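You operate a simulated robot arm through the tools that you are given. There is no shell and no other tool. Be economical: measure what you need, move in short steps, check, and stop when the job is done.

Carry out the task below with a simulated robot arm. There is one attempt and no reset: what you move stays moved.

## Task
Put the white puck on the top of the long bench away on the front top of the cleaning table. Then take the bit block labelled "A" from the top of the long bench and put it on top of the blue card box there. Then take the white taped lens and leave it on the bench seat. Keep to this order. Set down upright: white taped lens.

It is judged by the outcome, as a careful person would: the job done as asked, and still so three seconds after it is handed in. It fails if anything else is knocked over, pushed out of place, dropped, spilled or broken.

## Robot
A 7-joint arm with a two-finger parallel gripper on a trunk, on a base that drives. Base frame: it is fixed to the floor where the robot stands at the start and does not move with it; the origin is under the middle of the robot, x ahead of it, y to its left, z up; the surface under the hand at the start is at about z = 0.8. Readings come in m, rad, newtons and seconds.
With the tool pointing down near the work surface it reaches from about 0.42 to 0.9 m from the robot's upright axis, wherever it stands. Its first joint turns from -0.297 to 2.199 rad. Places, roughly: bench seat (24x64 cm) [-4.16, 0.78, 0.6]; blue card box (12x15x9 cm) [0.9, -0.2, 0.8]; front top of the cleaning table [-2.8, -0.9, 0.8]. Payload 1.57 kg.
The tool frame sits at the grasp point between the pads (the TCP): z along the fingers, y along the line on which they close. The tips reach 0.03 m beyond it. The gripper opens to 0.08 m. The fingers are 0.017 m wide and 0.012 m thick; the gripper's body (0.04 by 0.082 m) begins 0.08 m behind the TCP.
Orientation is told as [roll, pitch, yaw] about the base's x, y, z axes, in that order, counted from this pose: with the fingers straight down and closing along the base's y, the tool's x points along the base's -x, its y along +y and its z along -z.

## Interface
- The arm moves only by the tool step_arm. Its arguments are lists of equal length, an entry for each row: "rot": the turn, a rotation vector about the base's x, y, z in units of 180 degrees (1.0 is 180 degrees), a list of three; "dp": the shift along the base's x, y, z in units of 500 mm (1.0 is 500 mm), a list of three; "grip": the gripper command, from -1 (shut) to 1 (fully open), values between in proportion. In form: {"rot": [[rx, ry, rz], ...], "dp": [[tx, ty, tz], ...], "grip": [grip, ...]}. A call has 1 to 8 rows; each row is the pose to reach, as a shift and turn from the pose commanded when the call began. A call with a number of a shift or a turn outside -1 to 1 is refused whole. Rows are played at 5 a second. More than 0.05 m and 0.15 rad between two rows, or a gripper value outside its range, and nothing of the call is played. A pose out of reach is approached as far as the arm can. The call stops where the force on the tool passes 40 N (or 10 N more than at its start, if that is more) or the arm is blocked; 0.2 s more then pass. The fingers move at their own pace (about 0.045 m/s each) and stop on an object; they squeeze with about 21 N. The grip force told is the motor's: it shows also when the fingers shut on nothing. Time passes only in rows, and 0.2 s behind the last, so rows that repeat a pose let the fingers close. It gives the time, the measured TCP pose, the force on the tool (base axes), the opening and the grip force at its end, in the units of the frame above (readings bear some noise), with the torque about the TCP (base axes, N m) and any sound that the robot's microphone picked up.
- Cameras (640 x 400 px; columns grow to the right, rows downward): "scene" is now at [0.0087, -0.2239, 1.3487]; the picture's right is [0.09, -1.00, 0.00], its down [-0.57, -0.05, -0.82] and it looks along [0.82, 0.07, -0.57] (base axes); focal length 247 px, centre (320, 200). "wrist" rides on the gripper at [0.072, -0.007, -0.122] in the tool frame; the picture's right is [0.09, 1.00, 0.00], its down [-0.84, 0.08, -0.54] and it looks along [-0.54, 0.05, 0.84] (tool axes); focal length 238 px, centre (320, 200). There is no depth. A picture from a camera that has moved, and an enlarged one, comes with that camera's place and axes in the base frame and with its lens.
- snapshot(camera): a new picture of that camera. It takes no simulated time.
- lift_body(by): slides the trunk up (or, below 0, down) by that many m; the arm and the scene camera ride with it, the base frame stays. It gives what a move gives, with no picture.
- steer(legs): drives the robot by 1 to 6 legs, each [ahead, left, turn to the left] in m, m and rad, along the robot's own axes; the way and the turn of a leg run together, so that a leg with both is an arc; at most 1.5 m and 3.142 rad a leg. The arm and the cameras ride along, it lands a little off, and it stops where it bumps. It gives what a move gives.
- head_to(pan, tilt): turns the head with the scene camera to pan (to the left, within 1.902 rad either way) and tilt (down, from -0.506 to 1.204), counted from straight ahead of the robot. It gives what a move gives.
- close_up(camera, box): a new picture of the part [left, top, right, bottom] of that camera's present view, enlarged. It takes no simulated time.
- job_done(): hands the job in; it is judged then, once.

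Go step by step. Nothing tells you exact positions but the pictures and the camera data: compare them with the known pose of the tool, close in by small moves and look again before you grip or let go. The budget is 165 turns and 112 pictures, counting those below and the enlarged ones. Unless the task says otherwise, let go and move clear before handing in, and close with one line.

The tools are called after "Emit:" as a command line: name --argument value ..., lists and objects as JSON in quotes. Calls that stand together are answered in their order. step_arm: Moves the arm, as the interface text tells. Its arguments: {"type":"object","properties":{"rot":{"type":"array","items":{"type":"array","items":{"type":"number"}}},"dp":{"type":"array","items":{"type":"array","items":{"type":"number"}}},"grip":{"type":"array","items":{"type":"number"}}},"required":["rot","dp","grip"]} The other tools are called the same way: lift_body (by) slides the trunk up or down; steer (legs) drives the base; head_to (pan, tilt) turns the head that bears the scene camera; snapshot (camera) takes a picture; close_up (camera, box) takes an enlarged picture of a part of a camera's view; job_done () hands the job in.

At the start:

```text
clock: 0.0
eef_pos: [0.4344, -0.0125, 1.0798]
ee_rot: [0.001, 0.001, 0.0]
ft_force: [-0.2, -0.2, -0.8]
ft_torque: [0.02, -0.01, 0.02]
gripper_width: 0.0801
grasp_force: 0.1
trunk travel left (down, up): [-0.725, 0.065]
robot x, y, heading: [0.0008, -0.0031, -0.001]
head pan, tilt: [0.087, 0.613]
```

scene: 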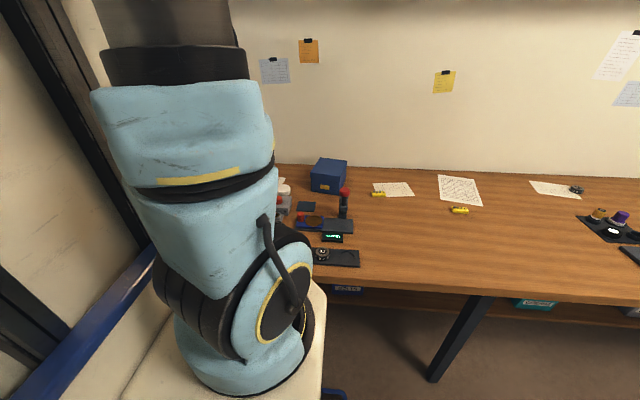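
wrist: 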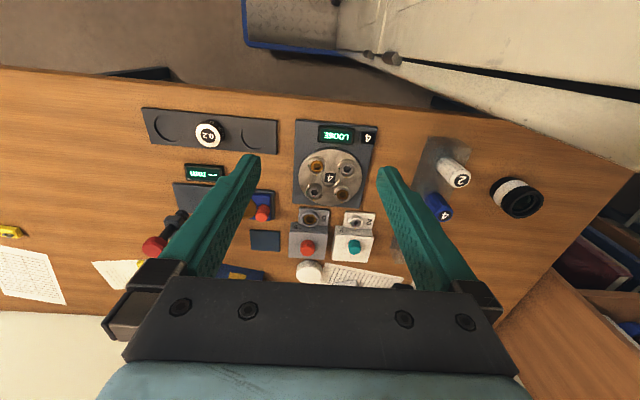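

The bench lies ahead, with several small items under the gripper; I'll look closer to identify the puck, block A and the lens.

Emit:
close_up --camera "wrist" --box '[130, 90, 390, 290]'

Emit:
close_up --camera "scene" --box '[270, 150, 400, 280]'

Emit:
close_up --camera "wrist" --box '[380, 110, 560, 290]'

```text
2.00 times, centred on (260, 190) of wrist
camera zoom: at [0.3606, -0.0184, 1.2016], right [-0.09, 1.0, 0.0], down [0.84, 0.08, 0.54], along [0.54, 0.05, -0.84], focal length 477 px, centre (440, 220)
```

zoom: 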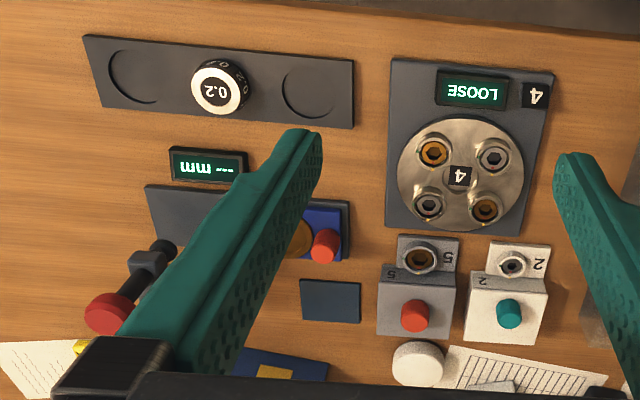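

```text
3.08 times, centred on (335, 215) of scene
camera zoom: at [0.0087, -0.2239, 1.3487], right [0.09, -1.0, 0.0], down [-0.57, -0.05, -0.82], along [0.82, 0.07, -0.57], focal length 760 px, centre (274, 154)
```

zoom: 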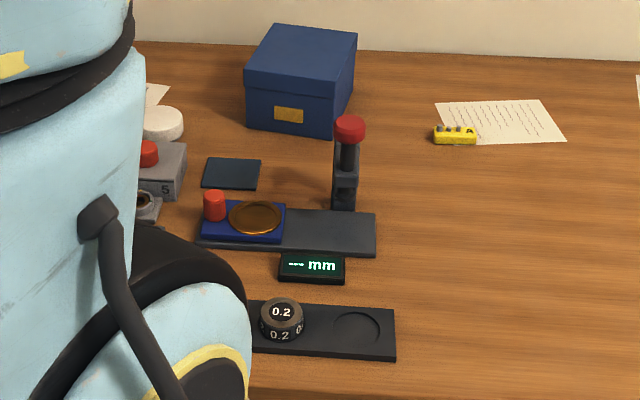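

```text
2.22 times, centred on (470, 200) of wrist
camera zoom: at [0.3606, -0.0184, 1.2016], right [-0.09, 1.0, 0.0], down [0.84, 0.08, 0.54], along [0.54, 0.05, -0.84], focal length 530 px, centre (-13, 200)
```

zoom: 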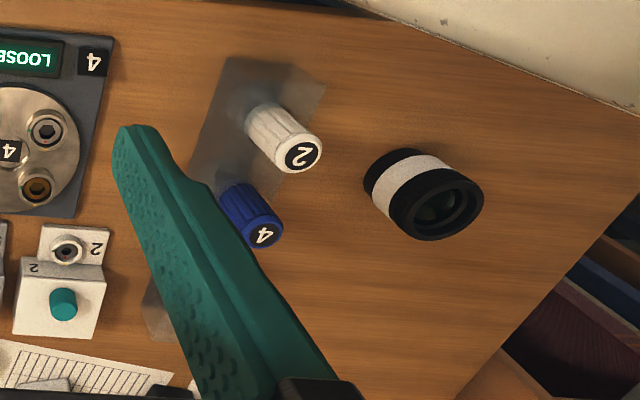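

The puck seems to be near (0.81, 0.0), the lens near (0.57, 0.37), and the yellow block near (0.85, -0.39). I move the hand forward to see the puck better.

Emit:
step_arm --rot '[[0, 0, 0], [0, 0, 0], [0, 0, 0], [0, 0, 0], [0, 0, 0], [0, 0, 0]]' --dp '[[0.09, 0, 0], [0.18, 0, 0], [0.27, 0, 0], [0.36, 0, 0], [0.45, 0, 0], [0.54, 0.02, -0.04]]' --grip '[1, 1, 1, 1, 1, 1]'

Emit:
snapshot --camera "wrist"

Emit:
snapshot --camera "scene"

```text
refused: row 6 steps farther than a row can; nothing moved
```

```text
106 pictures are left
camera wrist: at [0.3606, -0.0184, 1.2016], right [-0.09, 1.0, 0.0], down [0.84, 0.08, 0.54], along [0.54, 0.05, -0.84], focal length 238 px, centre (320, 200)
```

wrist: 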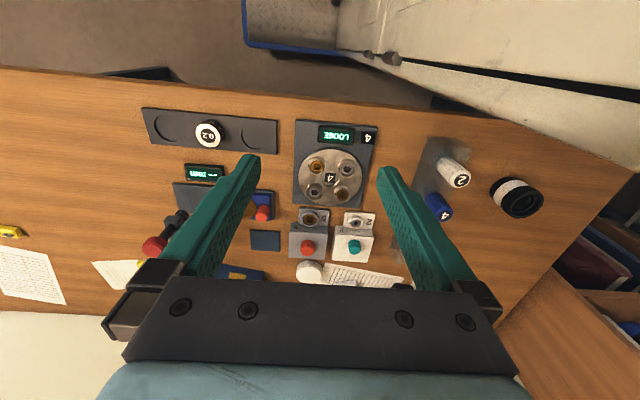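

```text
105 pictures are left
camera scene: at [0.0087, -0.2239, 1.3487], right [0.09, -1.0, 0.0], down [-0.57, -0.05, -0.82], along [0.82, 0.07, -0.57], focal length 247 px, centre (320, 200)
```

scene: 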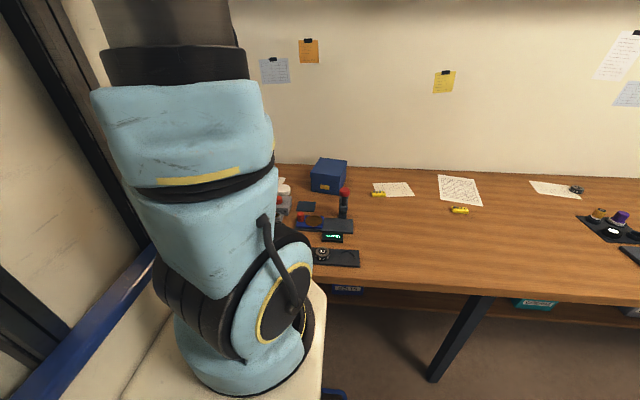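

The row step was slightly too large; I repeat it with smaller steps.

Emit:
step_arm --rot '[[0, 0, 0], [0, 0, 0], [0, 0, 0], [0, 0, 0], [0, 0, 0], [0, 0, 0]]' --dp '[[0.09, 0, 0], [0.18, 0, 0], [0.27, 0, 0], [0.36, 0, 0], [0.45, 0, 0], [0.53, 0.02, -0.04]]' --grip '[1, 1, 1, 1, 1, 1]'

```text
clock: 1.4
eef_pos: [0.6982, -0.0029, 1.0594]
ee_rot: [-0.001, -0.002, -0.002]
ft_force: [-0.3, 0.2, 0.3]
ft_torque: [-0.02, -0.03, -0.01]
gripper_width: 0.0798
grasp_force: 0.0
trunk travel left (down, up): [-0.725, 0.065]
robot x, y, heading: [-0.0019, -0.0009, -0.001]
head pan, tilt: [0.087, 0.613]
```

The hand is at x=0.70; now look at the puck, and at the yellow blocks from the head.

Emit:
snapshot --camera "wrist"

Emit:
close_up --camera "scene" --box '[360, 170, 480, 230]'

```text
104 pictures are left
camera wrist: at [0.6244, -0.0098, 1.1809], right [-0.09, 1.0, 0.0], down [0.84, 0.08, 0.54], along [0.54, 0.05, -0.84], focal length 238 px, centre (320, 200)
```

wrist: 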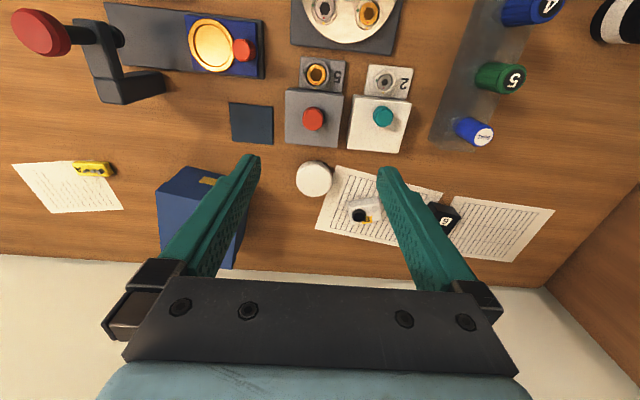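

```text
5.33 times, centred on (420, 200) of scene
camera zoom: at [0.008, -0.2241, 1.3487], right [0.09, -1.0, 0.0], down [-0.57, -0.05, -0.82], along [0.82, 0.07, -0.57], focal length 1318 px, centre (-213, 200)
```

zoom: 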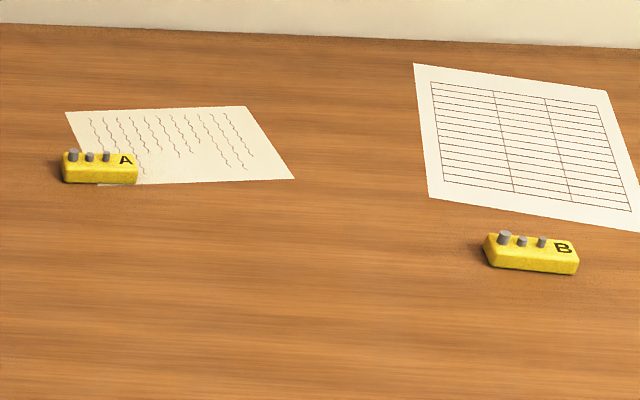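

The puck centre is at about (0.815, -0.003). I position above it and descend to just over it, then check.

Emit:
step_arm --rot '[[0, 0, 0], [0, 0, 0], [0, 0, 0], [0, 0, 0], [0, 0, 0], [0, 0, 0]]' --dp '[[0.08, 0, 0], [0.16, 0, 0], [0.234, 0, 0], [0.234, 0, -0.09], [0.234, 0, -0.18], [0.234, 0, -0.26]]' --grip '[1, 1, 1, 1, 1, 1]'

Emit:
snapshot --camera "wrist"

```text
clock: 2.8
eef_pos: [0.8159, -0.0003, 0.9303]
ee_rot: [0.001, -0.001, 0.0]
ft_force: [0.0, 0.4, 0.1]
ft_torque: [0.0, -0.02, -0.02]
gripper_width: 0.0798
grasp_force: 0.0
trunk travel left (down, up): [-0.725, 0.065]
robot x, y, heading: [0.0021, -0.0009, 0.002]
head pan, tilt: [0.087, 0.613]
```

```text
102 pictures are left
camera wrist: at [0.7425, -0.0074, 1.0512], right [-0.09, 1.0, 0.0], down [0.84, 0.08, 0.54], along [0.54, 0.05, -0.84], focal length 238 px, centre (320, 200)
```

wrist: 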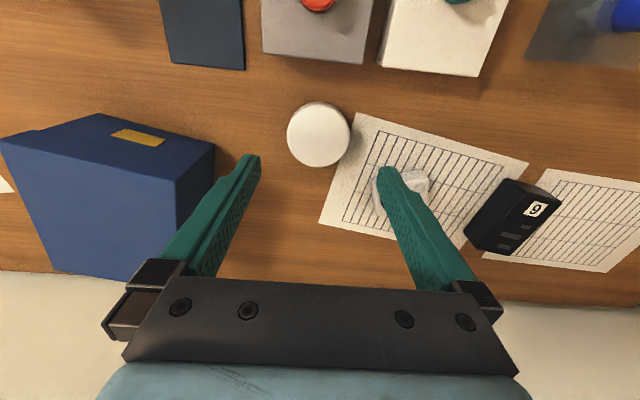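

The puck is centred at (0.812, -0.002) and about 6 cm wide. I go down and close.

Emit:
step_arm --rot '[[0, 0, 0], [0, 0, 0], [0, 0, 0], [0, 0, 0], [0, 0, 0], [0, 0, 0], [0, 0, 0]]' --dp '[[-0.006, -0.004, -0.08], [-0.006, -0.004, -0.15], [-0.006, -0.004, -0.192], [-0.006, -0.004, -0.192], [-0.006, -0.004, -0.192], [-0.006, -0.004, -0.192], [-0.006, -0.004, -0.192]]' --grip '[1, 1, 1, 1, -1, -1, -1]'

Emit:
snapshot --camera "wrist"

```text
clock: 4.4
eef_pos: [0.8119, -0.0041, 0.8332]
ee_rot: [0.0, 0.001, -0.001]
ft_force: [-0.5, -0.1, 0.1]
ft_torque: [0.01, -0.01, 0.0]
gripper_width: 0.0602
grasp_force: 20.8
trunk travel left (down, up): [-0.725, 0.065]
robot x, y, heading: [0.0001, -0.002, -0.002]
head pan, tilt: [0.087, 0.613]
```

```text
101 pictures are left
camera wrist: at [0.7387, -0.0093, 0.9553], right [-0.09, 1.0, 0.0], down [0.84, 0.08, 0.54], along [0.54, 0.05, -0.84], focal length 238 px, centre (320, 200)
```

wrist: 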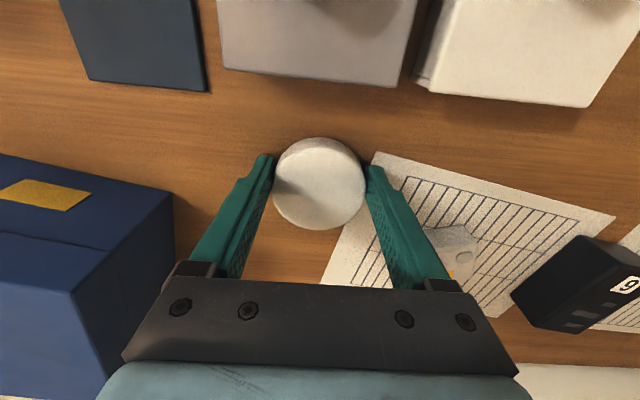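

The puck is gripped (60 mm). I lift and retract.

Emit:
step_arm --rot '[[0, 0, 0], [0, 0, 0], [0, 0, 0], [0, 0, 0], [0, 0, 0], [0, 0, 0], [0, 0, 0]]' --dp '[[0, 0, 0.06], [0, 0, 0.14], [0, 0, 0.22], [0, 0, 0.3], [0, 0, 0.38], [0, 0, 0.46], [0, 0, 0.52]]' --grip '[-1, -1, -1, -1, -1, -1, -1]'

Emit:
step_arm --rot '[[0, 0, 0], [0, 0, 0], [0, 0, 0], [0, 0, 0], [0, 0, 0], [0, 0, 0], [0, 0, 0], [0, 0, 0]]' --dp '[[-0.09, 0, 0], [-0.18, 0, 0], [-0.27, 0, 0], [-0.36, 0, 0], [-0.45, 0, 0], [-0.54, 0, 0], [-0.63, 0, 0], [-0.72, 0, 0]]' --grip '[-1, -1, -1, -1, -1, -1, -1, -1]'

Emit:
head_to --pan -1.9 --tilt 0.4

Emit:
snapshot --camera "scene"

Emit:
head_to --pan 1.9 --tilt 0.4

Emit:
snapshot --camera "scene"

```text
clock: 6.0
eef_pos: [0.8134, -0.0039, 1.096]
ee_rot: [-0.001, 0.001, 0.001]
ft_force: [-0.5, 0.1, 0.6]
ft_torque: [-0.03, 0.03, 0.02]
gripper_width: 0.0603
grasp_force: 20.6
trunk travel left (down, up): [-0.725, 0.065]
robot x, y, heading: [-0.0003, 0.0006, 0.002]
head pan, tilt: [0.087, 0.613]
```

```text
clock: 7.8
eef_pos: [0.4515, -0.0078, 1.0941]
ee_rot: [0.0, 0.0, -0.001]
ft_force: [0.0, -1.1, -1.4]
ft_torque: [0.0, 0.06, 0.02]
gripper_width: 0.0605
grasp_force: 21.2
trunk travel left (down, up): [-0.725, 0.065]
robot x, y, heading: [0.0028, -0.0043, -0.0]
head pan, tilt: [0.087, 0.613]
```

```text
clock: 9.7
eef_pos: [0.4502, -0.0056, 1.0944]
ee_rot: [0.0, -0.001, 0.001]
ft_force: [-1.3, 0.0, -0.2]
ft_torque: [0.02, -0.03, -0.03]
gripper_width: 0.0605
grasp_force: 20.6
trunk travel left (down, up): [-0.725, 0.065]
robot x, y, heading: [-0.0035, 0.0022, -0.003]
head pan, tilt: [-1.901, 0.4]
```

```text
100 pictures are left
camera scene: at [-0.1089, -0.3193, 1.3679], right [-0.95, 0.32, 0.0], down [0.13, 0.37, -0.92], along [-0.3, -0.87, -0.39], focal length 247 px, centre (320, 200)
```

scene: 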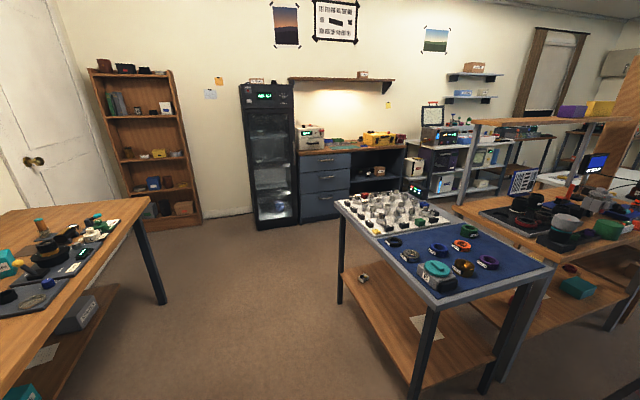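

```text
clock: 12.8
eef_pos: [0.452, -0.0068, 1.094]
ee_rot: [0.0, -0.002, 0.0]
ft_force: [-0.1, 0.3, -0.8]
ft_torque: [-0.02, -0.01, 0.0]
gripper_width: 0.0603
grasp_force: 20.5
trunk travel left (down, up): [-0.725, 0.065]
robot x, y, heading: [0.0025, -0.0005, -0.001]
head pan, tilt: [1.901, 0.4]
```

```text
99 pictures are left
camera scene: at [-0.1089, -0.1439, 1.3679], right [0.95, 0.32, 0.0], down [0.13, -0.37, -0.92], along [-0.3, 0.87, -0.39], focal length 247 px, centre (320, 200)
```

scene: 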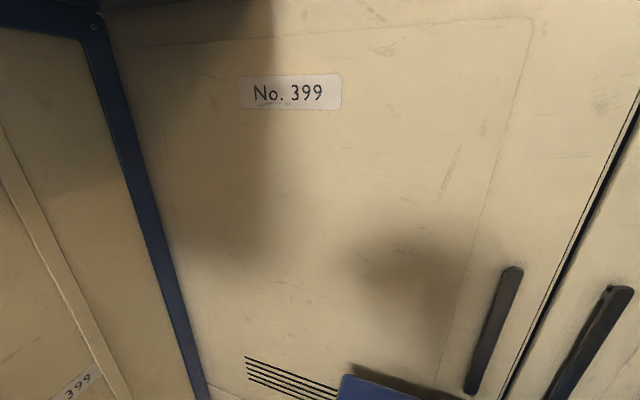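

The cabinet stands close on the left and an island table right-behind. I look at the remaining surroundings before turning.

Emit:
head_to --pan 1.9 --tilt 1.0

Emit:
snapshot --camera "scene"

Emit:
head_to --pan -1.9 --tilt 1.0

Emit:
snapshot --camera "scene"

```text
clock: 13.8
eef_pos: [0.4514, -0.0058, 1.0942]
ee_rot: [0.0, 0.002, -0.002]
ft_force: [0.0, 0.1, -0.8]
ft_torque: [0.0, 0.02, 0.02]
gripper_width: 0.0602
grasp_force: 21.2
trunk travel left (down, up): [-0.725, 0.065]
robot x, y, heading: [-0.0002, -0.0004, 0.001]
head pan, tilt: [1.901, 1.0]
```

```text
98 pictures are left
camera scene: at [-0.1015, -0.1656, 1.3178], right [0.95, 0.32, 0.0], down [0.27, -0.8, -0.54], along [-0.17, 0.51, -0.84], focal length 247 px, centre (320, 200)
```

scene: 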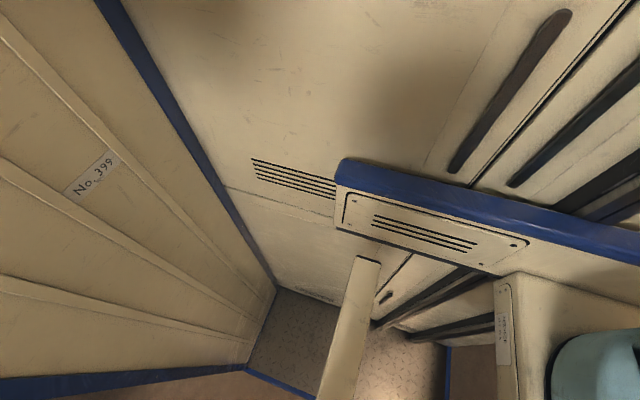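

```text
clock: 17.0
eef_pos: [0.4517, -0.0063, 1.0951]
ee_rot: [-0.001, 0.0, 0.0]
ft_force: [-0.5, -0.9, -0.9]
ft_torque: [0.01, -0.01, -0.01]
gripper_width: 0.0601
grasp_force: 20.7
trunk travel left (down, up): [-0.725, 0.065]
robot x, y, heading: [0.0011, 0.0013, -0.004]
head pan, tilt: [-1.901, 1.0]
```

```text
97 pictures are left
camera scene: at [-0.1015, -0.2975, 1.3177], right [-0.95, 0.32, 0.0], down [0.27, 0.8, -0.54], along [-0.17, -0.51, -0.84], focal length 247 px, centre (320, 200)
```

scene: 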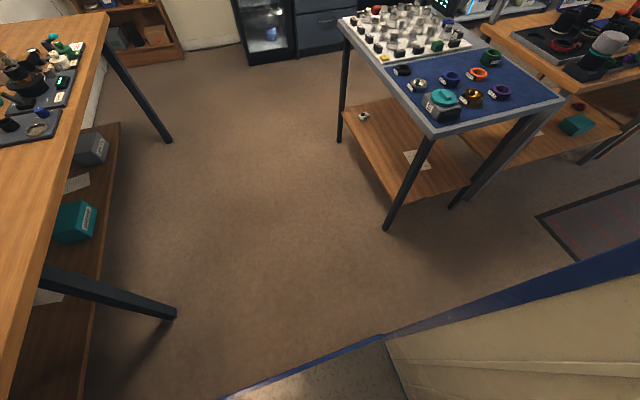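

I can't tell whether the cream panels belong to the robot; I shift right into visibly free floor and compare.

Emit:
steer --legs '[[-0.05, -0.2, 0]]'

Emit:
snapshot --camera "scene"

Emit:
head_to --pan 1.9 --tilt 0.7

Emit:
snapshot --camera "scene"

```text
clock: 18.6
eef_pos: [0.3996, -0.2074, 1.0946]
ee_rot: [0.0, -0.001, -0.004]
ft_force: [-1.1, 0.5, -0.1]
ft_torque: [-0.01, 0.01, -0.01]
gripper_width: 0.0603
grasp_force: 21.0
trunk travel left (down, up): [-0.725, 0.065]
robot x, y, heading: [-0.0533, -0.2025, -0.001]
head pan, tilt: [-1.901, 1.0]
```

```text
96 pictures are left
camera scene: at [-0.1548, -0.4973, 1.3177], right [-0.95, 0.33, 0.0], down [0.27, 0.8, -0.54], along [-0.18, -0.51, -0.84], focal length 247 px, centre (320, 200)
```

scene: 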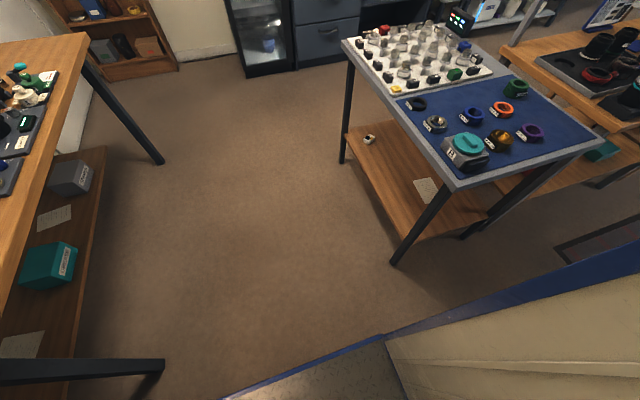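

```text
clock: 21.7
eef_pos: [0.3992, -0.2077, 1.0947]
ee_rot: [-0.001, 0.001, -0.003]
ft_force: [1.1, -0.1, -0.2]
ft_torque: [-0.02, 0.0, 0.01]
gripper_width: 0.0601
grasp_force: 20.8
trunk travel left (down, up): [-0.725, 0.065]
robot x, y, heading: [-0.049, -0.2, -0.0]
head pan, tilt: [1.901, 0.7]
```

```text
95 pictures are left
camera scene: at [-0.1593, -0.351, 1.3411], right [0.95, 0.32, 0.0], down [0.21, -0.61, -0.76], along [-0.24, 0.72, -0.64], focal length 247 px, centre (320, 200)
```

scene: 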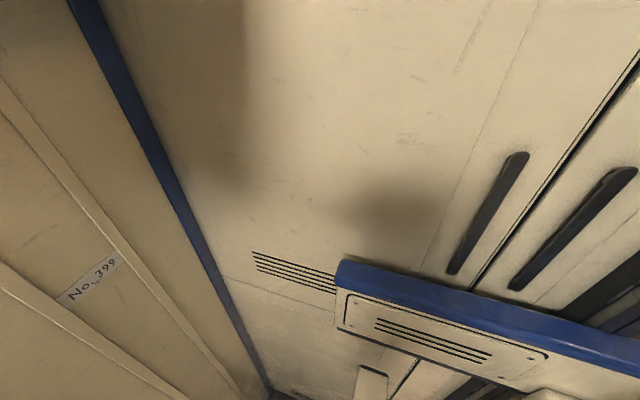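

The cream panels are the robot's own trunk. I turn right a little in the free space to look behind.

Emit:
steer --legs '[[-0.1, -0.1, 0], [0, 0, -0.6]]'

Emit:
head_to --pan -1.9 --tilt 0.5

Emit:
snapshot --camera "scene"

```text
clock: 24.8
eef_pos: [0.2104, -0.5673, 1.095]
ee_rot: [-0.001, -0.002, -0.62]
ft_force: [0.2, 0.0, 0.0]
ft_torque: [0.02, 0.0, 0.0]
gripper_width: 0.0601
grasp_force: 21.0
trunk travel left (down, up): [-0.725, 0.065]
robot x, y, heading: [-0.1551, -0.3042, -0.615]
head pan, tilt: [1.901, 0.7]
```

```text
clock: 27.9
eef_pos: [0.2106, -0.5669, 1.0943]
ee_rot: [0.0, -0.001, -0.618]
ft_force: [-0.5, 0.4, -0.6]
ft_torque: [0.02, -0.03, 0.01]
gripper_width: 0.0601
grasp_force: 21.1
trunk travel left (down, up): [-0.725, 0.065]
robot x, y, heading: [-0.1524, -0.3021, -0.62]
head pan, tilt: [-1.901, 0.499]
```

```text
94 pictures are left
camera scene: at [-0.4252, -0.4963, 1.3588], right [-0.58, 0.81, 0.0], down [0.39, 0.28, -0.88], along [-0.71, -0.51, -0.48], focal length 247 px, centre (320, 200)
```

scene: 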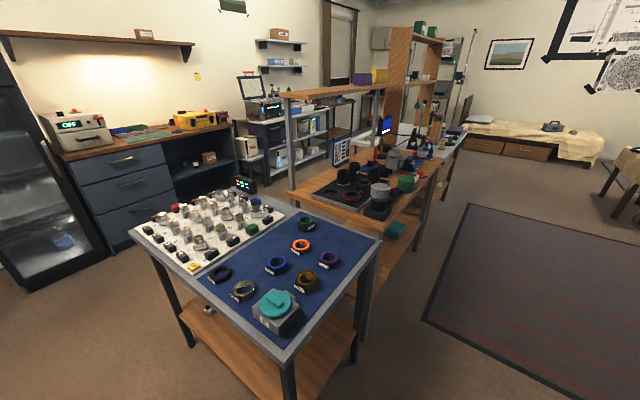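

The room opens up: island, another workbench, a rug in the middle. I zoom on the expected cleaning table and bench seat.

Emit:
close_up --camera "scene" --box '[340, 70, 500, 220]'

Emit:
close_up --camera "scene" --box '[460, 90, 640, 220]'

```text
2.67 times, centred on (420, 145) of scene
camera zoom: at [-0.4252, -0.4963, 1.3588], right [-0.58, 0.81, 0.0], down [0.39, 0.28, -0.88], along [-0.71, -0.51, -0.48], focal length 659 px, centre (53, 347)
```

zoom: 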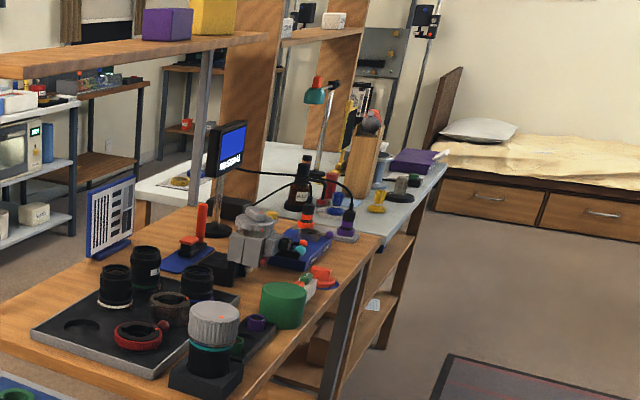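

```text
3.08 times, centred on (550, 155) of scene
camera zoom: at [-0.4252, -0.4963, 1.3588], right [-0.58, 0.81, 0.0], down [0.39, 0.28, -0.88], along [-0.71, -0.51, -0.48], focal length 760 px, centre (-388, 338)
```

zoom: 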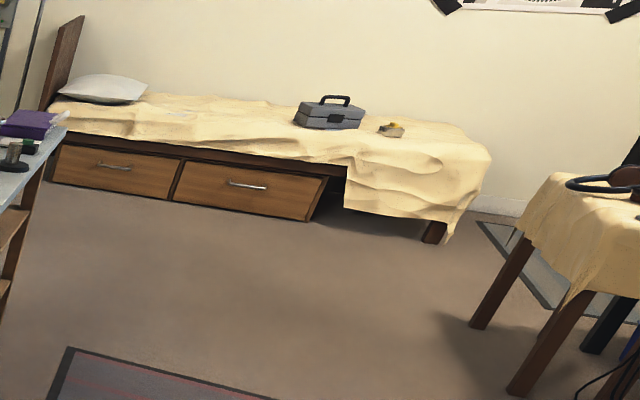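

The white-topped table near (-2.8,-0.9) is the cleaning table (front edge y≈-0.75). I turn to face -y and look along the path.

Emit:
steer --legs '[[0, 0, -0.95], [-0.1, 0, 0]]'

Emit:
head_to --pan -1.7 --tilt 0.5

Emit:
snapshot --camera "scene"

```text
clock: 31.5
eef_pos: [-0.1593, -0.6505, 1.0937]
ee_rot: [0.001, -0.002, -1.571]
ft_force: [1.1, -0.3, -0.9]
ft_torque: [0.0, 0.0, 0.0]
gripper_width: 0.0602
grasp_force: 21.3
trunk travel left (down, up): [-0.725, 0.065]
robot x, y, heading: [-0.1557, -0.2009, -1.566]
head pan, tilt: [-1.901, 0.499]
```

```text
clock: 32.2
eef_pos: [-0.1591, -0.6509, 1.0941]
ee_rot: [0.002, 0.0, -1.568]
ft_force: [0.2, -0.4, -1.1]
ft_torque: [-0.01, -0.02, -0.04]
gripper_width: 0.06
grasp_force: 21.3
trunk travel left (down, up): [-0.725, 0.065]
robot x, y, heading: [-0.1536, -0.1987, -1.571]
head pan, tilt: [-1.7, 0.499]
```

```text
91 pictures are left
camera scene: at [-0.4734, -0.109, 1.3588], right [0.13, 0.99, 0.0], down [0.47, -0.06, -0.88], along [-0.87, 0.11, -0.48], focal length 247 px, centre (320, 200)
```

scene: 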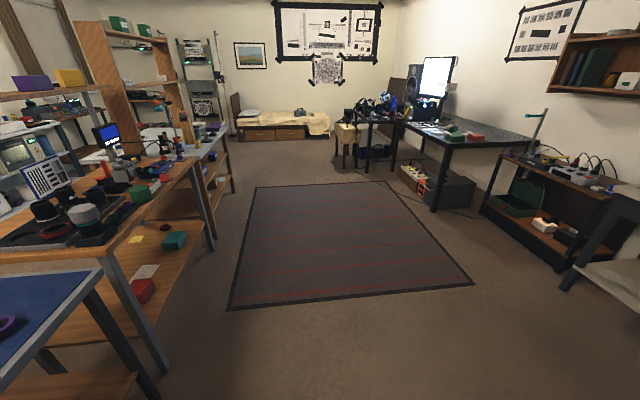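

The way along the rug is clear. I drive sideways to x≈-2.8.

Emit:
steer --legs '[[-0.1, 0, 0], [0, -1.3, 0], [0, -1.3, 0]]'

Emit:
head_to --pan 0.0 --tilt 0.6

Emit:
snapshot --camera "scene"

Emit:
snapshot --camera "wrist"

```text
clock: 45.8
eef_pos: [-2.8013, -0.5166, 1.0947]
ee_rot: [0.003, -0.001, -1.581]
ft_force: [-0.7, -0.5, -1.1]
ft_torque: [-0.02, -0.02, 0.01]
gripper_width: 0.0599
grasp_force: 20.8
trunk travel left (down, up): [-0.725, 0.065]
robot x, y, heading: [-2.7919, -0.0659, -1.576]
head pan, tilt: [-1.7, 0.499]
```

```text
clock: 47.5
eef_pos: [-2.8007, -0.5161, 1.0945]
ee_rot: [-0.001, 0.0, -1.581]
ft_force: [-0.1, 0.1, -1.1]
ft_torque: [0.01, -0.01, 0.0]
gripper_width: 0.0603
grasp_force: 20.6
trunk travel left (down, up): [-0.725, 0.065]
robot x, y, heading: [-2.7915, -0.0674, -1.582]
head pan, tilt: [0.0, 0.6]
```

```text
90 pictures are left
camera scene: at [-3.0194, -0.0736, 1.3497], right [-1.0, 0.01, 0.0], down [0.01, 0.56, -0.83], along [-0.01, -0.83, -0.56], focal length 247 px, centre (320, 200)
```

scene: 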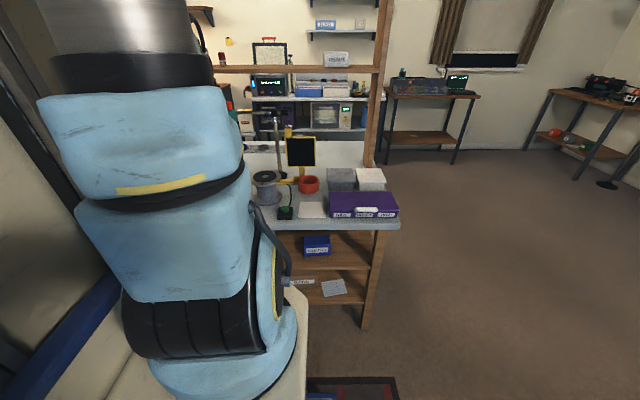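

```text
89 pictures are left
camera wrist: at [-2.8078, -0.4443, 1.2161], right [1.0, 0.08, 0.0], down [0.07, -0.84, 0.54], along [0.05, -0.54, -0.84], focal length 238 px, centre (320, 200)
```

wrist: 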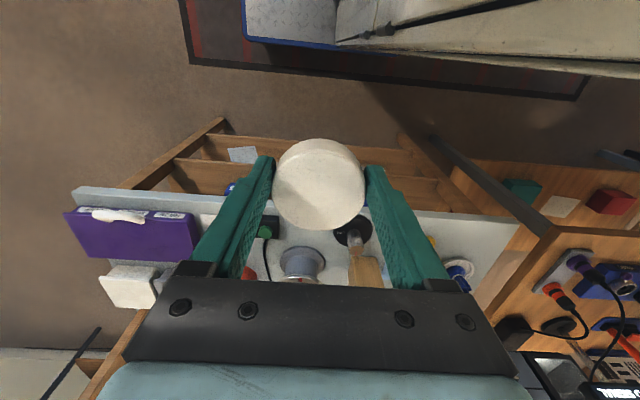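

The cleaning table is in front, rather full. I raise the hand, close in a bit, and look for a free spot at its front.

Emit:
step_arm --rot '[[0, 0, 0], [0, 0, 0], [0, 0, 0]]' --dp '[[0, 0, 0.08], [0, 0, 0.16], [0, 0, 0.24]]' --grip '[-1, -1, -1]'

Emit:
steer --legs '[[0.2, 0.1, 0]]'

Emit:
snapshot --camera "wrist"

Emit:
snapshot --camera "scene"

```text
clock: 48.3
eef_pos: [-2.8002, -0.515, 1.2148]
ee_rot: [-0.001, 0.0, -1.579]
ft_force: [0.4, -0.4, -0.5]
ft_torque: [0.01, -0.01, -0.03]
gripper_width: 0.06
grasp_force: 20.0
trunk travel left (down, up): [-0.725, 0.065]
robot x, y, heading: [-2.7889, -0.0653, -1.582]
head pan, tilt: [0.0, 0.6]
```

```text
clock: 50.0
eef_pos: [-2.7, -0.7152, 1.2139]
ee_rot: [0.0, 0.0, -1.577]
ft_force: [0.7, -0.4, -1.3]
ft_torque: [-0.03, 0.0, -0.01]
gripper_width: 0.0601
grasp_force: 20.6
trunk travel left (down, up): [-0.725, 0.065]
robot x, y, heading: [-2.6871, -0.2672, -1.577]
head pan, tilt: [0.0, 0.6]
```

```text
88 pictures are left
camera wrist: at [-2.7067, -0.6424, 1.3362], right [1.0, 0.09, 0.0], down [0.07, -0.84, 0.54], along [0.05, -0.54, -0.84], focal length 238 px, centre (320, 200)
```

wrist: 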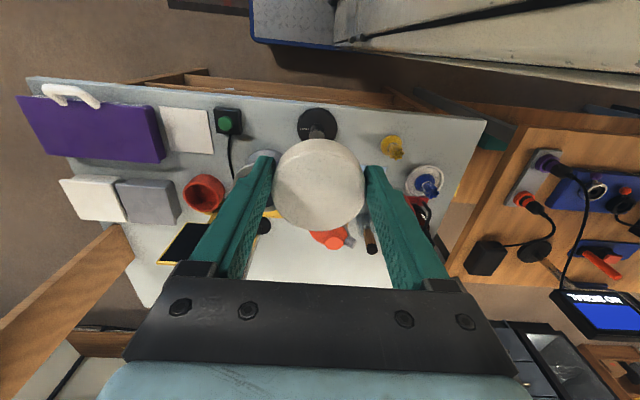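

```text
87 pictures are left
camera scene: at [-2.9197, -0.2741, 1.3497], right [-1.0, 0.01, 0.0], down [0.0, 0.56, -0.83], along [-0.01, -0.83, -0.56], focal length 247 px, centre (320, 200)
```

scene: 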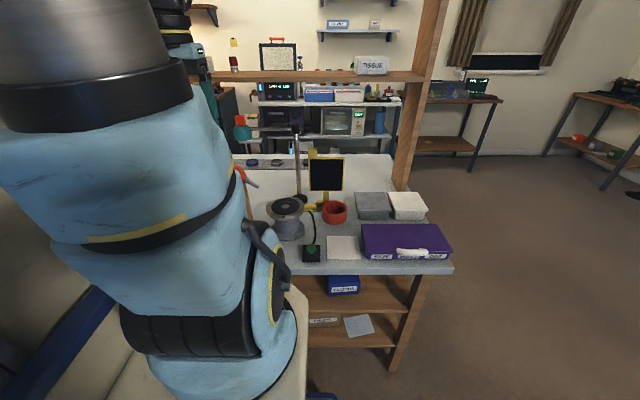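

The front strip has possible gaps. I shift the hand toward +x to view the right half of the table.

Emit:
step_arm --rot '[[0, 0, 0], [0, 0, 0], [0, 0, 0], [0, 0, 0]]' --dp '[[0.09, 0, 0], [0.18, 0, 0], [0.27, 0, 0], [0.36, 0, 0]]' --grip '[-1, -1, -1, -1]'

Emit:
snapshot --camera "wrist"

```text
clock: 50.5
eef_pos: [-2.6667, -0.7204, 1.213]
ee_rot: [-0.014, 0.004, -1.59]
ft_force: [-73.2, 10.5, 9.5]
ft_torque: [-0.8, -10.6, 5.53]
gripper_width: 0.0599
grasp_force: 20.8
trunk travel left (down, up): [-0.725, 0.065]
robot x, y, heading: [-2.6914, -0.2674, -1.58]
head pan, tilt: [0.0, 0.6]
stopped in row 2: the force on the tool passed its limit at 137 N (the readings are from after the stop); the commanded pose is now the measured one
```

```text
86 pictures are left
camera wrist: at [-2.6719, -0.6484, 1.3351], right [1.0, 0.07, -0.01], down [0.07, -0.84, 0.54], along [0.03, -0.54, -0.84], focal length 238 px, centre (320, 200)
```

wrist: 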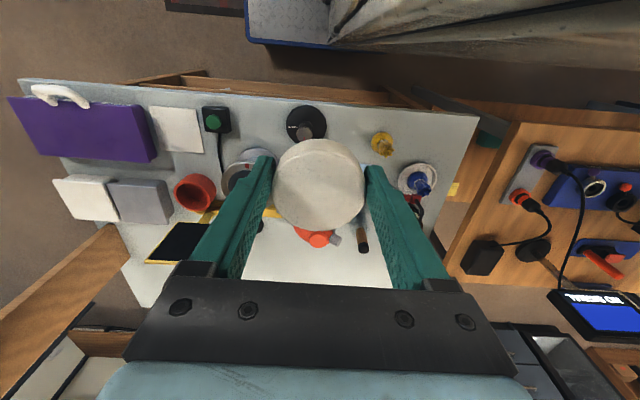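

Something stopped the hand on the +x side; I back off at once and look.

Emit:
step_arm --rot '[[0, 0, 0], [0, 0, 0]]' --dp '[[-0.06, 0, 0], [-0.08, 0.0, 0]]' --grip '[-1, -1]'

Emit:
head_to --pan 0.3 --tilt 0.3

Emit:
snapshot --camera "scene"

```text
clock: 51.1
eef_pos: [-2.6934, -0.7197, 1.2116]
ee_rot: [-0.012, 0.004, -1.585]
ft_force: [-1.1, 0.1, -1.2]
ft_torque: [0.04, 0.0, 0.02]
gripper_width: 0.06
grasp_force: 20.8
trunk travel left (down, up): [-0.725, 0.065]
robot x, y, heading: [-2.6868, -0.2653, -1.575]
head pan, tilt: [0.0, 0.6]
```

```text
clock: 51.9
eef_pos: [-2.6944, -0.7199, 1.2107]
ee_rot: [-0.014, 0.003, -1.586]
ft_force: [0.2, 0.3, -0.7]
ft_torque: [-0.01, -0.04, -0.07]
gripper_width: 0.0603
grasp_force: 21.5
trunk travel left (down, up): [-0.725, 0.065]
robot x, y, heading: [-2.6914, -0.2663, -1.573]
head pan, tilt: [0.3, 0.3]
```

```text
85 pictures are left
camera scene: at [-2.892, -0.2753, 1.3771], right [-0.96, -0.29, 0.0], down [-0.09, 0.28, -0.95], along [0.28, -0.91, -0.3], focal length 247 px, centre (320, 200)
```

scene: 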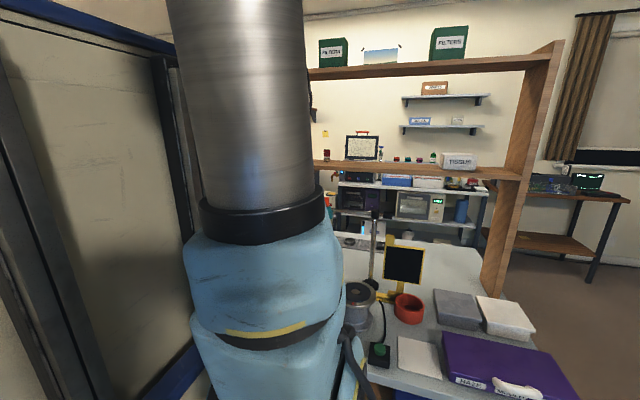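

The contact point computes to the hand's camera mount near the folded arm — a self-contact, not the furniture. The front right corner of the table (≈-2.41,-0.80) is free; I move over, lower the hand and look.

Emit:
step_arm --rot '[[0, 0, 0], [0, 0, 0], [0, 0, 0]]' --dp '[[0, 0, -0.08], [0, 0, -0.16], [0, 0, -0.24]]' --grip '[-1, -1, -1]'

Emit:
steer --legs '[[0, 0.27, 0]]'

Emit:
snapshot --camera "wrist"

Emit:
head_to --pan 0.1 --tilt 0.6

Emit:
snapshot --camera "scene"

```text
clock: 52.7
eef_pos: [-2.6953, -0.7197, 1.0911]
ee_rot: [-0.013, 0.002, -1.588]
ft_force: [-0.4, 0.7, -1.0]
ft_torque: [-0.04, 0.02, 0.02]
gripper_width: 0.0602
grasp_force: 20.9
trunk travel left (down, up): [-0.725, 0.065]
robot x, y, heading: [-2.6885, -0.2672, -1.576]
head pan, tilt: [0.3, 0.3]
```

```text
clock: 54.6
eef_pos: [-2.4228, -0.7213, 1.091]
ee_rot: [-0.014, 0.003, -1.59]
ft_force: [-0.3, 0.0, -1.1]
ft_torque: [0.02, -0.02, 0.02]
gripper_width: 0.06
grasp_force: 20.7
trunk travel left (down, up): [-0.725, 0.065]
robot x, y, heading: [-2.4169, -0.2718, -1.58]
head pan, tilt: [0.3, 0.3]
```

```text
84 pictures are left
camera wrist: at [-2.4279, -0.6495, 1.2134], right [1.0, 0.07, -0.01], down [0.07, -0.84, 0.54], along [0.03, -0.54, -0.84], focal length 238 px, centre (320, 200)
```

wrist: 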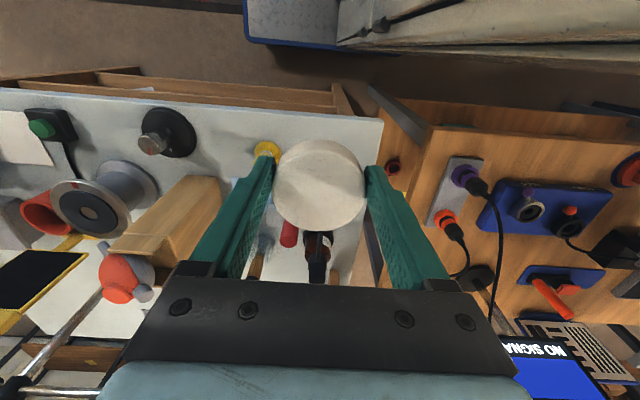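

```text
clock: 55.4
eef_pos: [-2.4229, -0.7218, 1.0909]
ee_rot: [-0.014, 0.005, -1.591]
ft_force: [0.0, -0.7, -0.5]
ft_torque: [0.03, -0.03, 0.02]
gripper_width: 0.0603
grasp_force: 20.6
trunk travel left (down, up): [-0.725, 0.065]
robot x, y, heading: [-2.412, -0.2688, -1.583]
head pan, tilt: [0.099, 0.6]
```

```text
83 pictures are left
camera scene: at [-2.6373, -0.2755, 1.3498], right [-1.0, -0.09, 0.0], down [-0.05, 0.56, -0.83], along [0.07, -0.82, -0.56], focal length 247 px, centre (320, 200)
```

scene: 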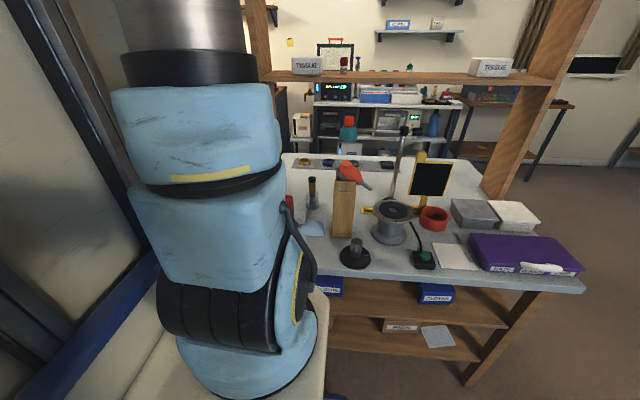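

The corner spot (-2.40,-0.797) is free between the yellow item, the white stand and the edges. I straighten the hand, move over it and descend.

Emit:
step_arm --rot '[[-0.0013, -0.0045, 0], [-0.0013, -0.0045, 0.006], [-0.0013, -0.0045, 0.006], [-0.0013, -0.0045, 0.006], [-0.0013, -0.0045, 0.006], [-0.0013, -0.0045, 0.006]]' --dp '[[0.023, -0.075, 0], [0.046, -0.15, 0], [0.046, -0.15, -0.09], [0.046, -0.15, -0.18], [0.046, -0.15, -0.27], [0.046, -0.15, -0.34]]' --grip '[-1, -1, -1, -1, -1, -1]'

Emit:
snapshot --camera "wrist"

```text
clock: 56.8
eef_pos: [-2.4002, -0.7964, 0.9207]
ee_rot: [0.001, -0.001, -1.573]
ft_force: [0.3, 0.7, -0.8]
ft_torque: [-0.02, -0.01, 0.02]
gripper_width: 0.0602
grasp_force: 21.5
trunk travel left (down, up): [-0.725, 0.065]
robot x, y, heading: [-2.4136, -0.2694, -1.576]
head pan, tilt: [0.099, 0.6]
```

```text
82 pictures are left
camera wrist: at [-2.4079, -0.7235, 1.0438], right [1.0, 0.09, 0.0], down [0.08, -0.84, 0.54], along [0.05, -0.54, -0.84], focal length 238 px, centre (320, 200)
```

wrist: 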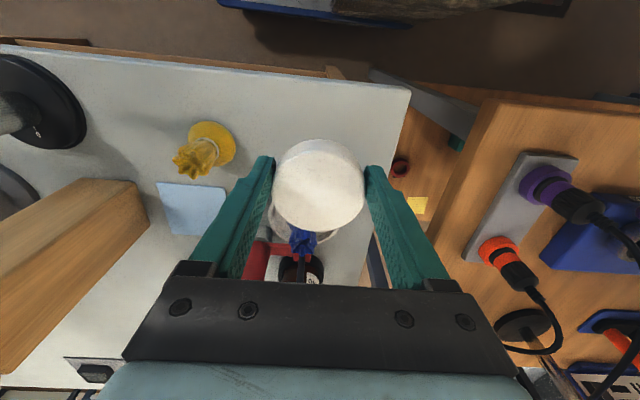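

The spot is still clear. I lower the last centimetres gently until contact.

Emit:
step_arm --rot '[[0, 0, 0], [0, 0, 0], [0, 0, 0], [0, 0, 0]]' --dp '[[0, 0.002, -0.08], [0, 0.002, -0.15], [0, 0.002, -0.166], [0, 0.002, -0.172]]' --grip '[-1, -1, -1, -1]'

Emit:
snapshot --camera "wrist"

```text
clock: 57.8
eef_pos: [-2.3994, -0.7965, 0.8341]
ee_rot: [-0.001, 0.0, -1.569]
ft_force: [0.5, 0.1, -1.0]
ft_torque: [-0.01, 0.01, -0.04]
gripper_width: 0.0597
grasp_force: 21.0
trunk travel left (down, up): [-0.725, 0.065]
robot x, y, heading: [-2.4178, -0.2705, -1.582]
head pan, tilt: [0.099, 0.6]
```

```text
81 pictures are left
camera wrist: at [-2.408, -0.7237, 0.9567], right [1.0, 0.09, 0.0], down [0.08, -0.84, 0.54], along [0.05, -0.54, -0.84], focal length 238 px, centre (320, 200)
```

wrist: 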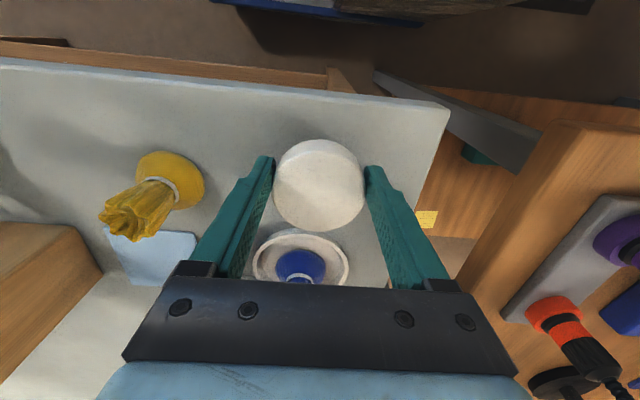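

No contact force yet; I go down in 2 mm steps.

Emit:
step_arm --rot '[[0, 0, 0], [0, 0, 0], [0, 0, 0], [0, 0, 0]]' --dp '[[0, 0.004, -0.003], [0, 0.006, -0.006], [0, 0.006, -0.008], [0, 0.006, -0.008]]' --grip '[-1, -1, -1, -1]'

```text
clock: 58.8
eef_pos: [-2.4001, -0.7933, 0.8313]
ee_rot: [0.001, 0.001, -1.572]
ft_force: [-0.3, -0.4, -1.2]
ft_torque: [0.01, 0.02, -0.03]
gripper_width: 0.06
grasp_force: 21.3
trunk travel left (down, up): [-0.725, 0.065]
robot x, y, heading: [-2.4149, -0.2677, -1.582]
head pan, tilt: [0.099, 0.6]
```

Emit:
step_arm --rot '[[0, 0, 0], [0, 0, 0], [0, 0, 0], [0, 0, 0], [0, 0, 0], [0, 0, 0]]' --dp '[[0, 0, -0.003], [0, 0, -0.006], [0, 0, -0.009], [0, 0, -0.012], [0, 0, -0.015], [0, 0, -0.018]]' --grip '[-1, -1, -1, -1, -1, -1]'

Emit:
snapshot --camera "wrist"

```text
clock: 60.2
eef_pos: [-2.4004, -0.7927, 0.8215]
ee_rot: [0.0, -0.001, -1.572]
ft_force: [0.8, -0.2, -0.4]
ft_torque: [0.0, -0.02, -0.02]
gripper_width: 0.0602
grasp_force: 20.7
trunk travel left (down, up): [-0.725, 0.065]
robot x, y, heading: [-2.4165, -0.2709, -1.579]
head pan, tilt: [0.099, 0.6]
```

```text
80 pictures are left
camera wrist: at [-2.4084, -0.7208, 0.9434], right [1.0, 0.09, 0.0], down [0.08, -0.84, 0.54], along [0.05, -0.54, -0.84], focal length 238 px, centre (320, 200)
```

wrist: 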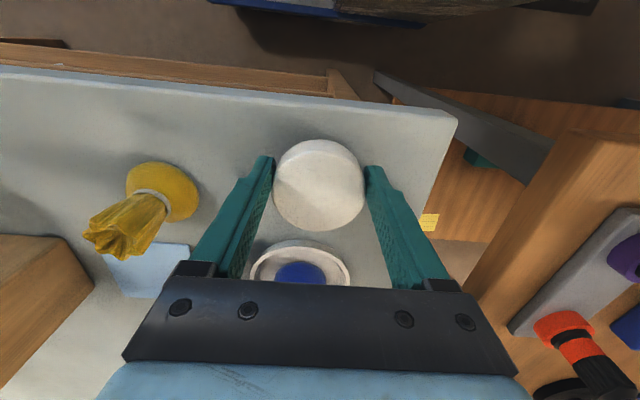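

The table top is lower than 0.80; I keep going in small steps.

Emit:
step_arm --rot '[[0, 0, 0], [0, 0, 0], [0, 0, 0], [0, 0, 0], [0, 0, 0], [0, 0, 0], [0, 0, 0], [0, 0, 0]]' --dp '[[0, 0, -0.004], [0, 0, -0.008], [0, 0, -0.012], [0, 0, -0.016], [0, 0, -0.02], [0, 0, -0.024], [0, 0, -0.028], [0, 0, -0.032]]' --grip '[-1, -1, -1, -1, -1, -1, -1, -1]'

Emit:
close_up --camera "wrist" --box '[220, 100, 420, 300]'

```text
clock: 62.0
eef_pos: [-2.4012, -0.7937, 0.8103]
ee_rot: [-0.001, -0.007, -1.57]
ft_force: [-2.6, 6.1, 28.7]
ft_torque: [0.48, -0.26, 0.09]
gripper_width: 0.0602
grasp_force: 21.2
trunk travel left (down, up): [-0.725, 0.065]
robot x, y, heading: [-2.4154, -0.2682, -1.585]
head pan, tilt: [0.099, 0.6]
stopped in row 8: the force on the tool passed its limit at 47 N (the readings are from after the stop); the commanded pose is now the measured one
```

```text
2.00 times, centred on (320, 200) of wrist
camera zoom: at [-2.408, -0.7197, 0.9315], right [1.0, 0.09, 0.0], down [0.08, -0.83, 0.55], along [0.05, -0.54, -0.84], focal length 477 px, centre (320, 200)
```

zoom: 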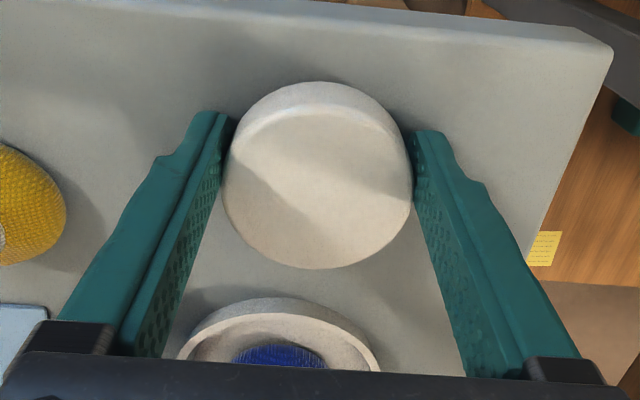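

Contact: the puck sits on the table. I ease the pressure, open, and lift away.

Emit:
step_arm --rot '[[0, 0, 0], [0, 0, 0], [0, 0, 0], [0, 0, 0], [0, 0, 0], [0, 0, 0], [0, 0, 0]]' --dp '[[0, 0, 0.002], [0, 0, 0.003], [0, 0, 0.003], [0, 0, 0.003], [0, 0, 0.06], [0, 0, 0.14], [0, 0, 0.22]]' --grip '[-1, 0.9, 0.9, 0.9, 0.9, 0.9, 0.9]'

Emit:
snapshot --camera "wrist"

```text
clock: 63.5
eef_pos: [-2.3995, -0.7955, 0.9206]
ee_rot: [-0.001, -0.003, -1.57]
ft_force: [-0.3, 0.1, -0.6]
ft_torque: [0.02, 0.0, -0.02]
gripper_width: 0.076
grasp_force: 0.0
trunk travel left (down, up): [-0.725, 0.065]
robot x, y, heading: [-2.4182, -0.2669, -1.584]
head pan, tilt: [0.099, 0.6]
```

```text
78 pictures are left
camera wrist: at [-2.4073, -0.722, 1.0417], right [1.0, 0.09, 0.0], down [0.08, -0.84, 0.54], along [0.05, -0.54, -0.84], focal length 238 px, centre (320, 200)
```

wrist: 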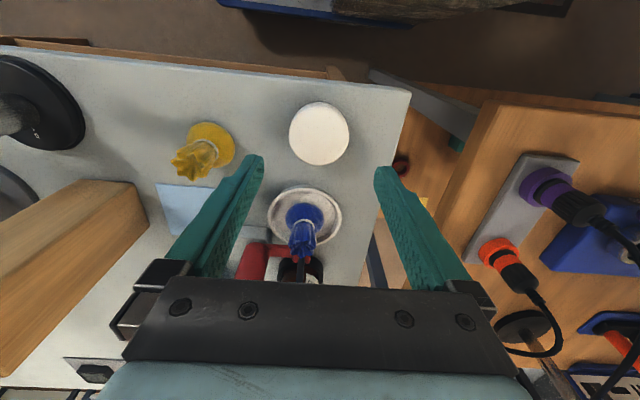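

The puck stands free on the cleaning table's front. I raise and retract the hand and drive back to the long bench.

Emit:
step_arm --rot '[[0, 0, 0], [0, 0, 0], [0, 0, 0], [0, 0, 0], [0, 0, 0], [0, 0, 0]]' --dp '[[0, 0, 0.08], [0, 0, 0.16], [0, 0, 0.24], [0, 0, 0.32], [0, 0.07, 0.34], [0, 0.14, 0.34]]' --grip '[0.9, 0.9, 0.9, 0.9, 0.9, 0.9]'

Emit:
steer --legs '[[-0.17, 0, 0], [0, 1.13, 0], [0, 1.13, 0], [0.2, 0, 0], [0, 0, 1.58]]'

Emit:
head_to --pan -0.1 --tilt 0.6

Emit:
snapshot --camera "scene"

```text
clock: 65.0
eef_pos: [-2.4005, -0.7242, 1.0908]
ee_rot: [0.0, -0.003, -1.571]
ft_force: [-0.5, -0.8, -0.1]
ft_torque: [0.05, -0.03, 0.03]
gripper_width: 0.0761
grasp_force: 0.0
trunk travel left (down, up): [-0.725, 0.065]
robot x, y, heading: [-2.4192, -0.2652, -1.584]
head pan, tilt: [0.099, 0.6]
```

```text
clock: 82.1
eef_pos: [0.2895, -0.3392, 1.0896]
ee_rot: [-0.002, -0.004, -0.026]
ft_force: [-0.7, 0.1, -0.2]
ft_torque: [0.0, 0.0, -0.01]
gripper_width: 0.0761
grasp_force: 0.0
trunk travel left (down, up): [-0.725, 0.065]
robot x, y, heading: [-0.165, -0.3505, -0.037]
head pan, tilt: [0.099, 0.6]
```

```text
clock: 82.8
eef_pos: [0.2883, -0.3384, 1.0901]
ee_rot: [0.001, -0.004, -0.025]
ft_force: [-0.6, 0.3, 0.6]
ft_torque: [-0.04, -0.01, 0.0]
gripper_width: 0.0761
grasp_force: 0.2
trunk travel left (down, up): [-0.725, 0.065]
robot x, y, heading: [-0.1664, -0.3479, -0.034]
head pan, tilt: [-0.099, 0.6]
```

```text
77 pictures are left
camera scene: at [-0.1665, -0.5854, 1.3497], right [-0.13, -0.99, 0.0], down [-0.56, 0.08, -0.83], along [0.82, -0.11, -0.56], focal length 247 px, centre (320, 200)
```

scene: 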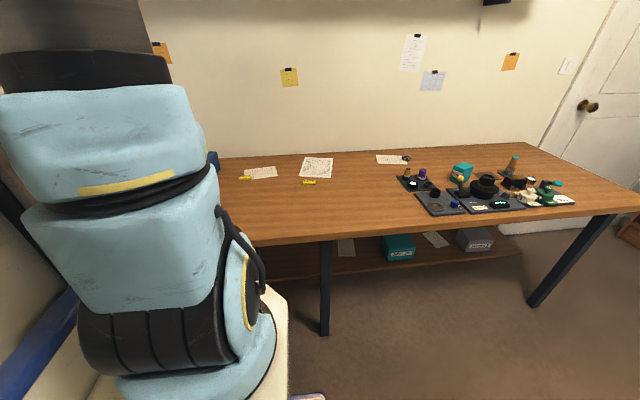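

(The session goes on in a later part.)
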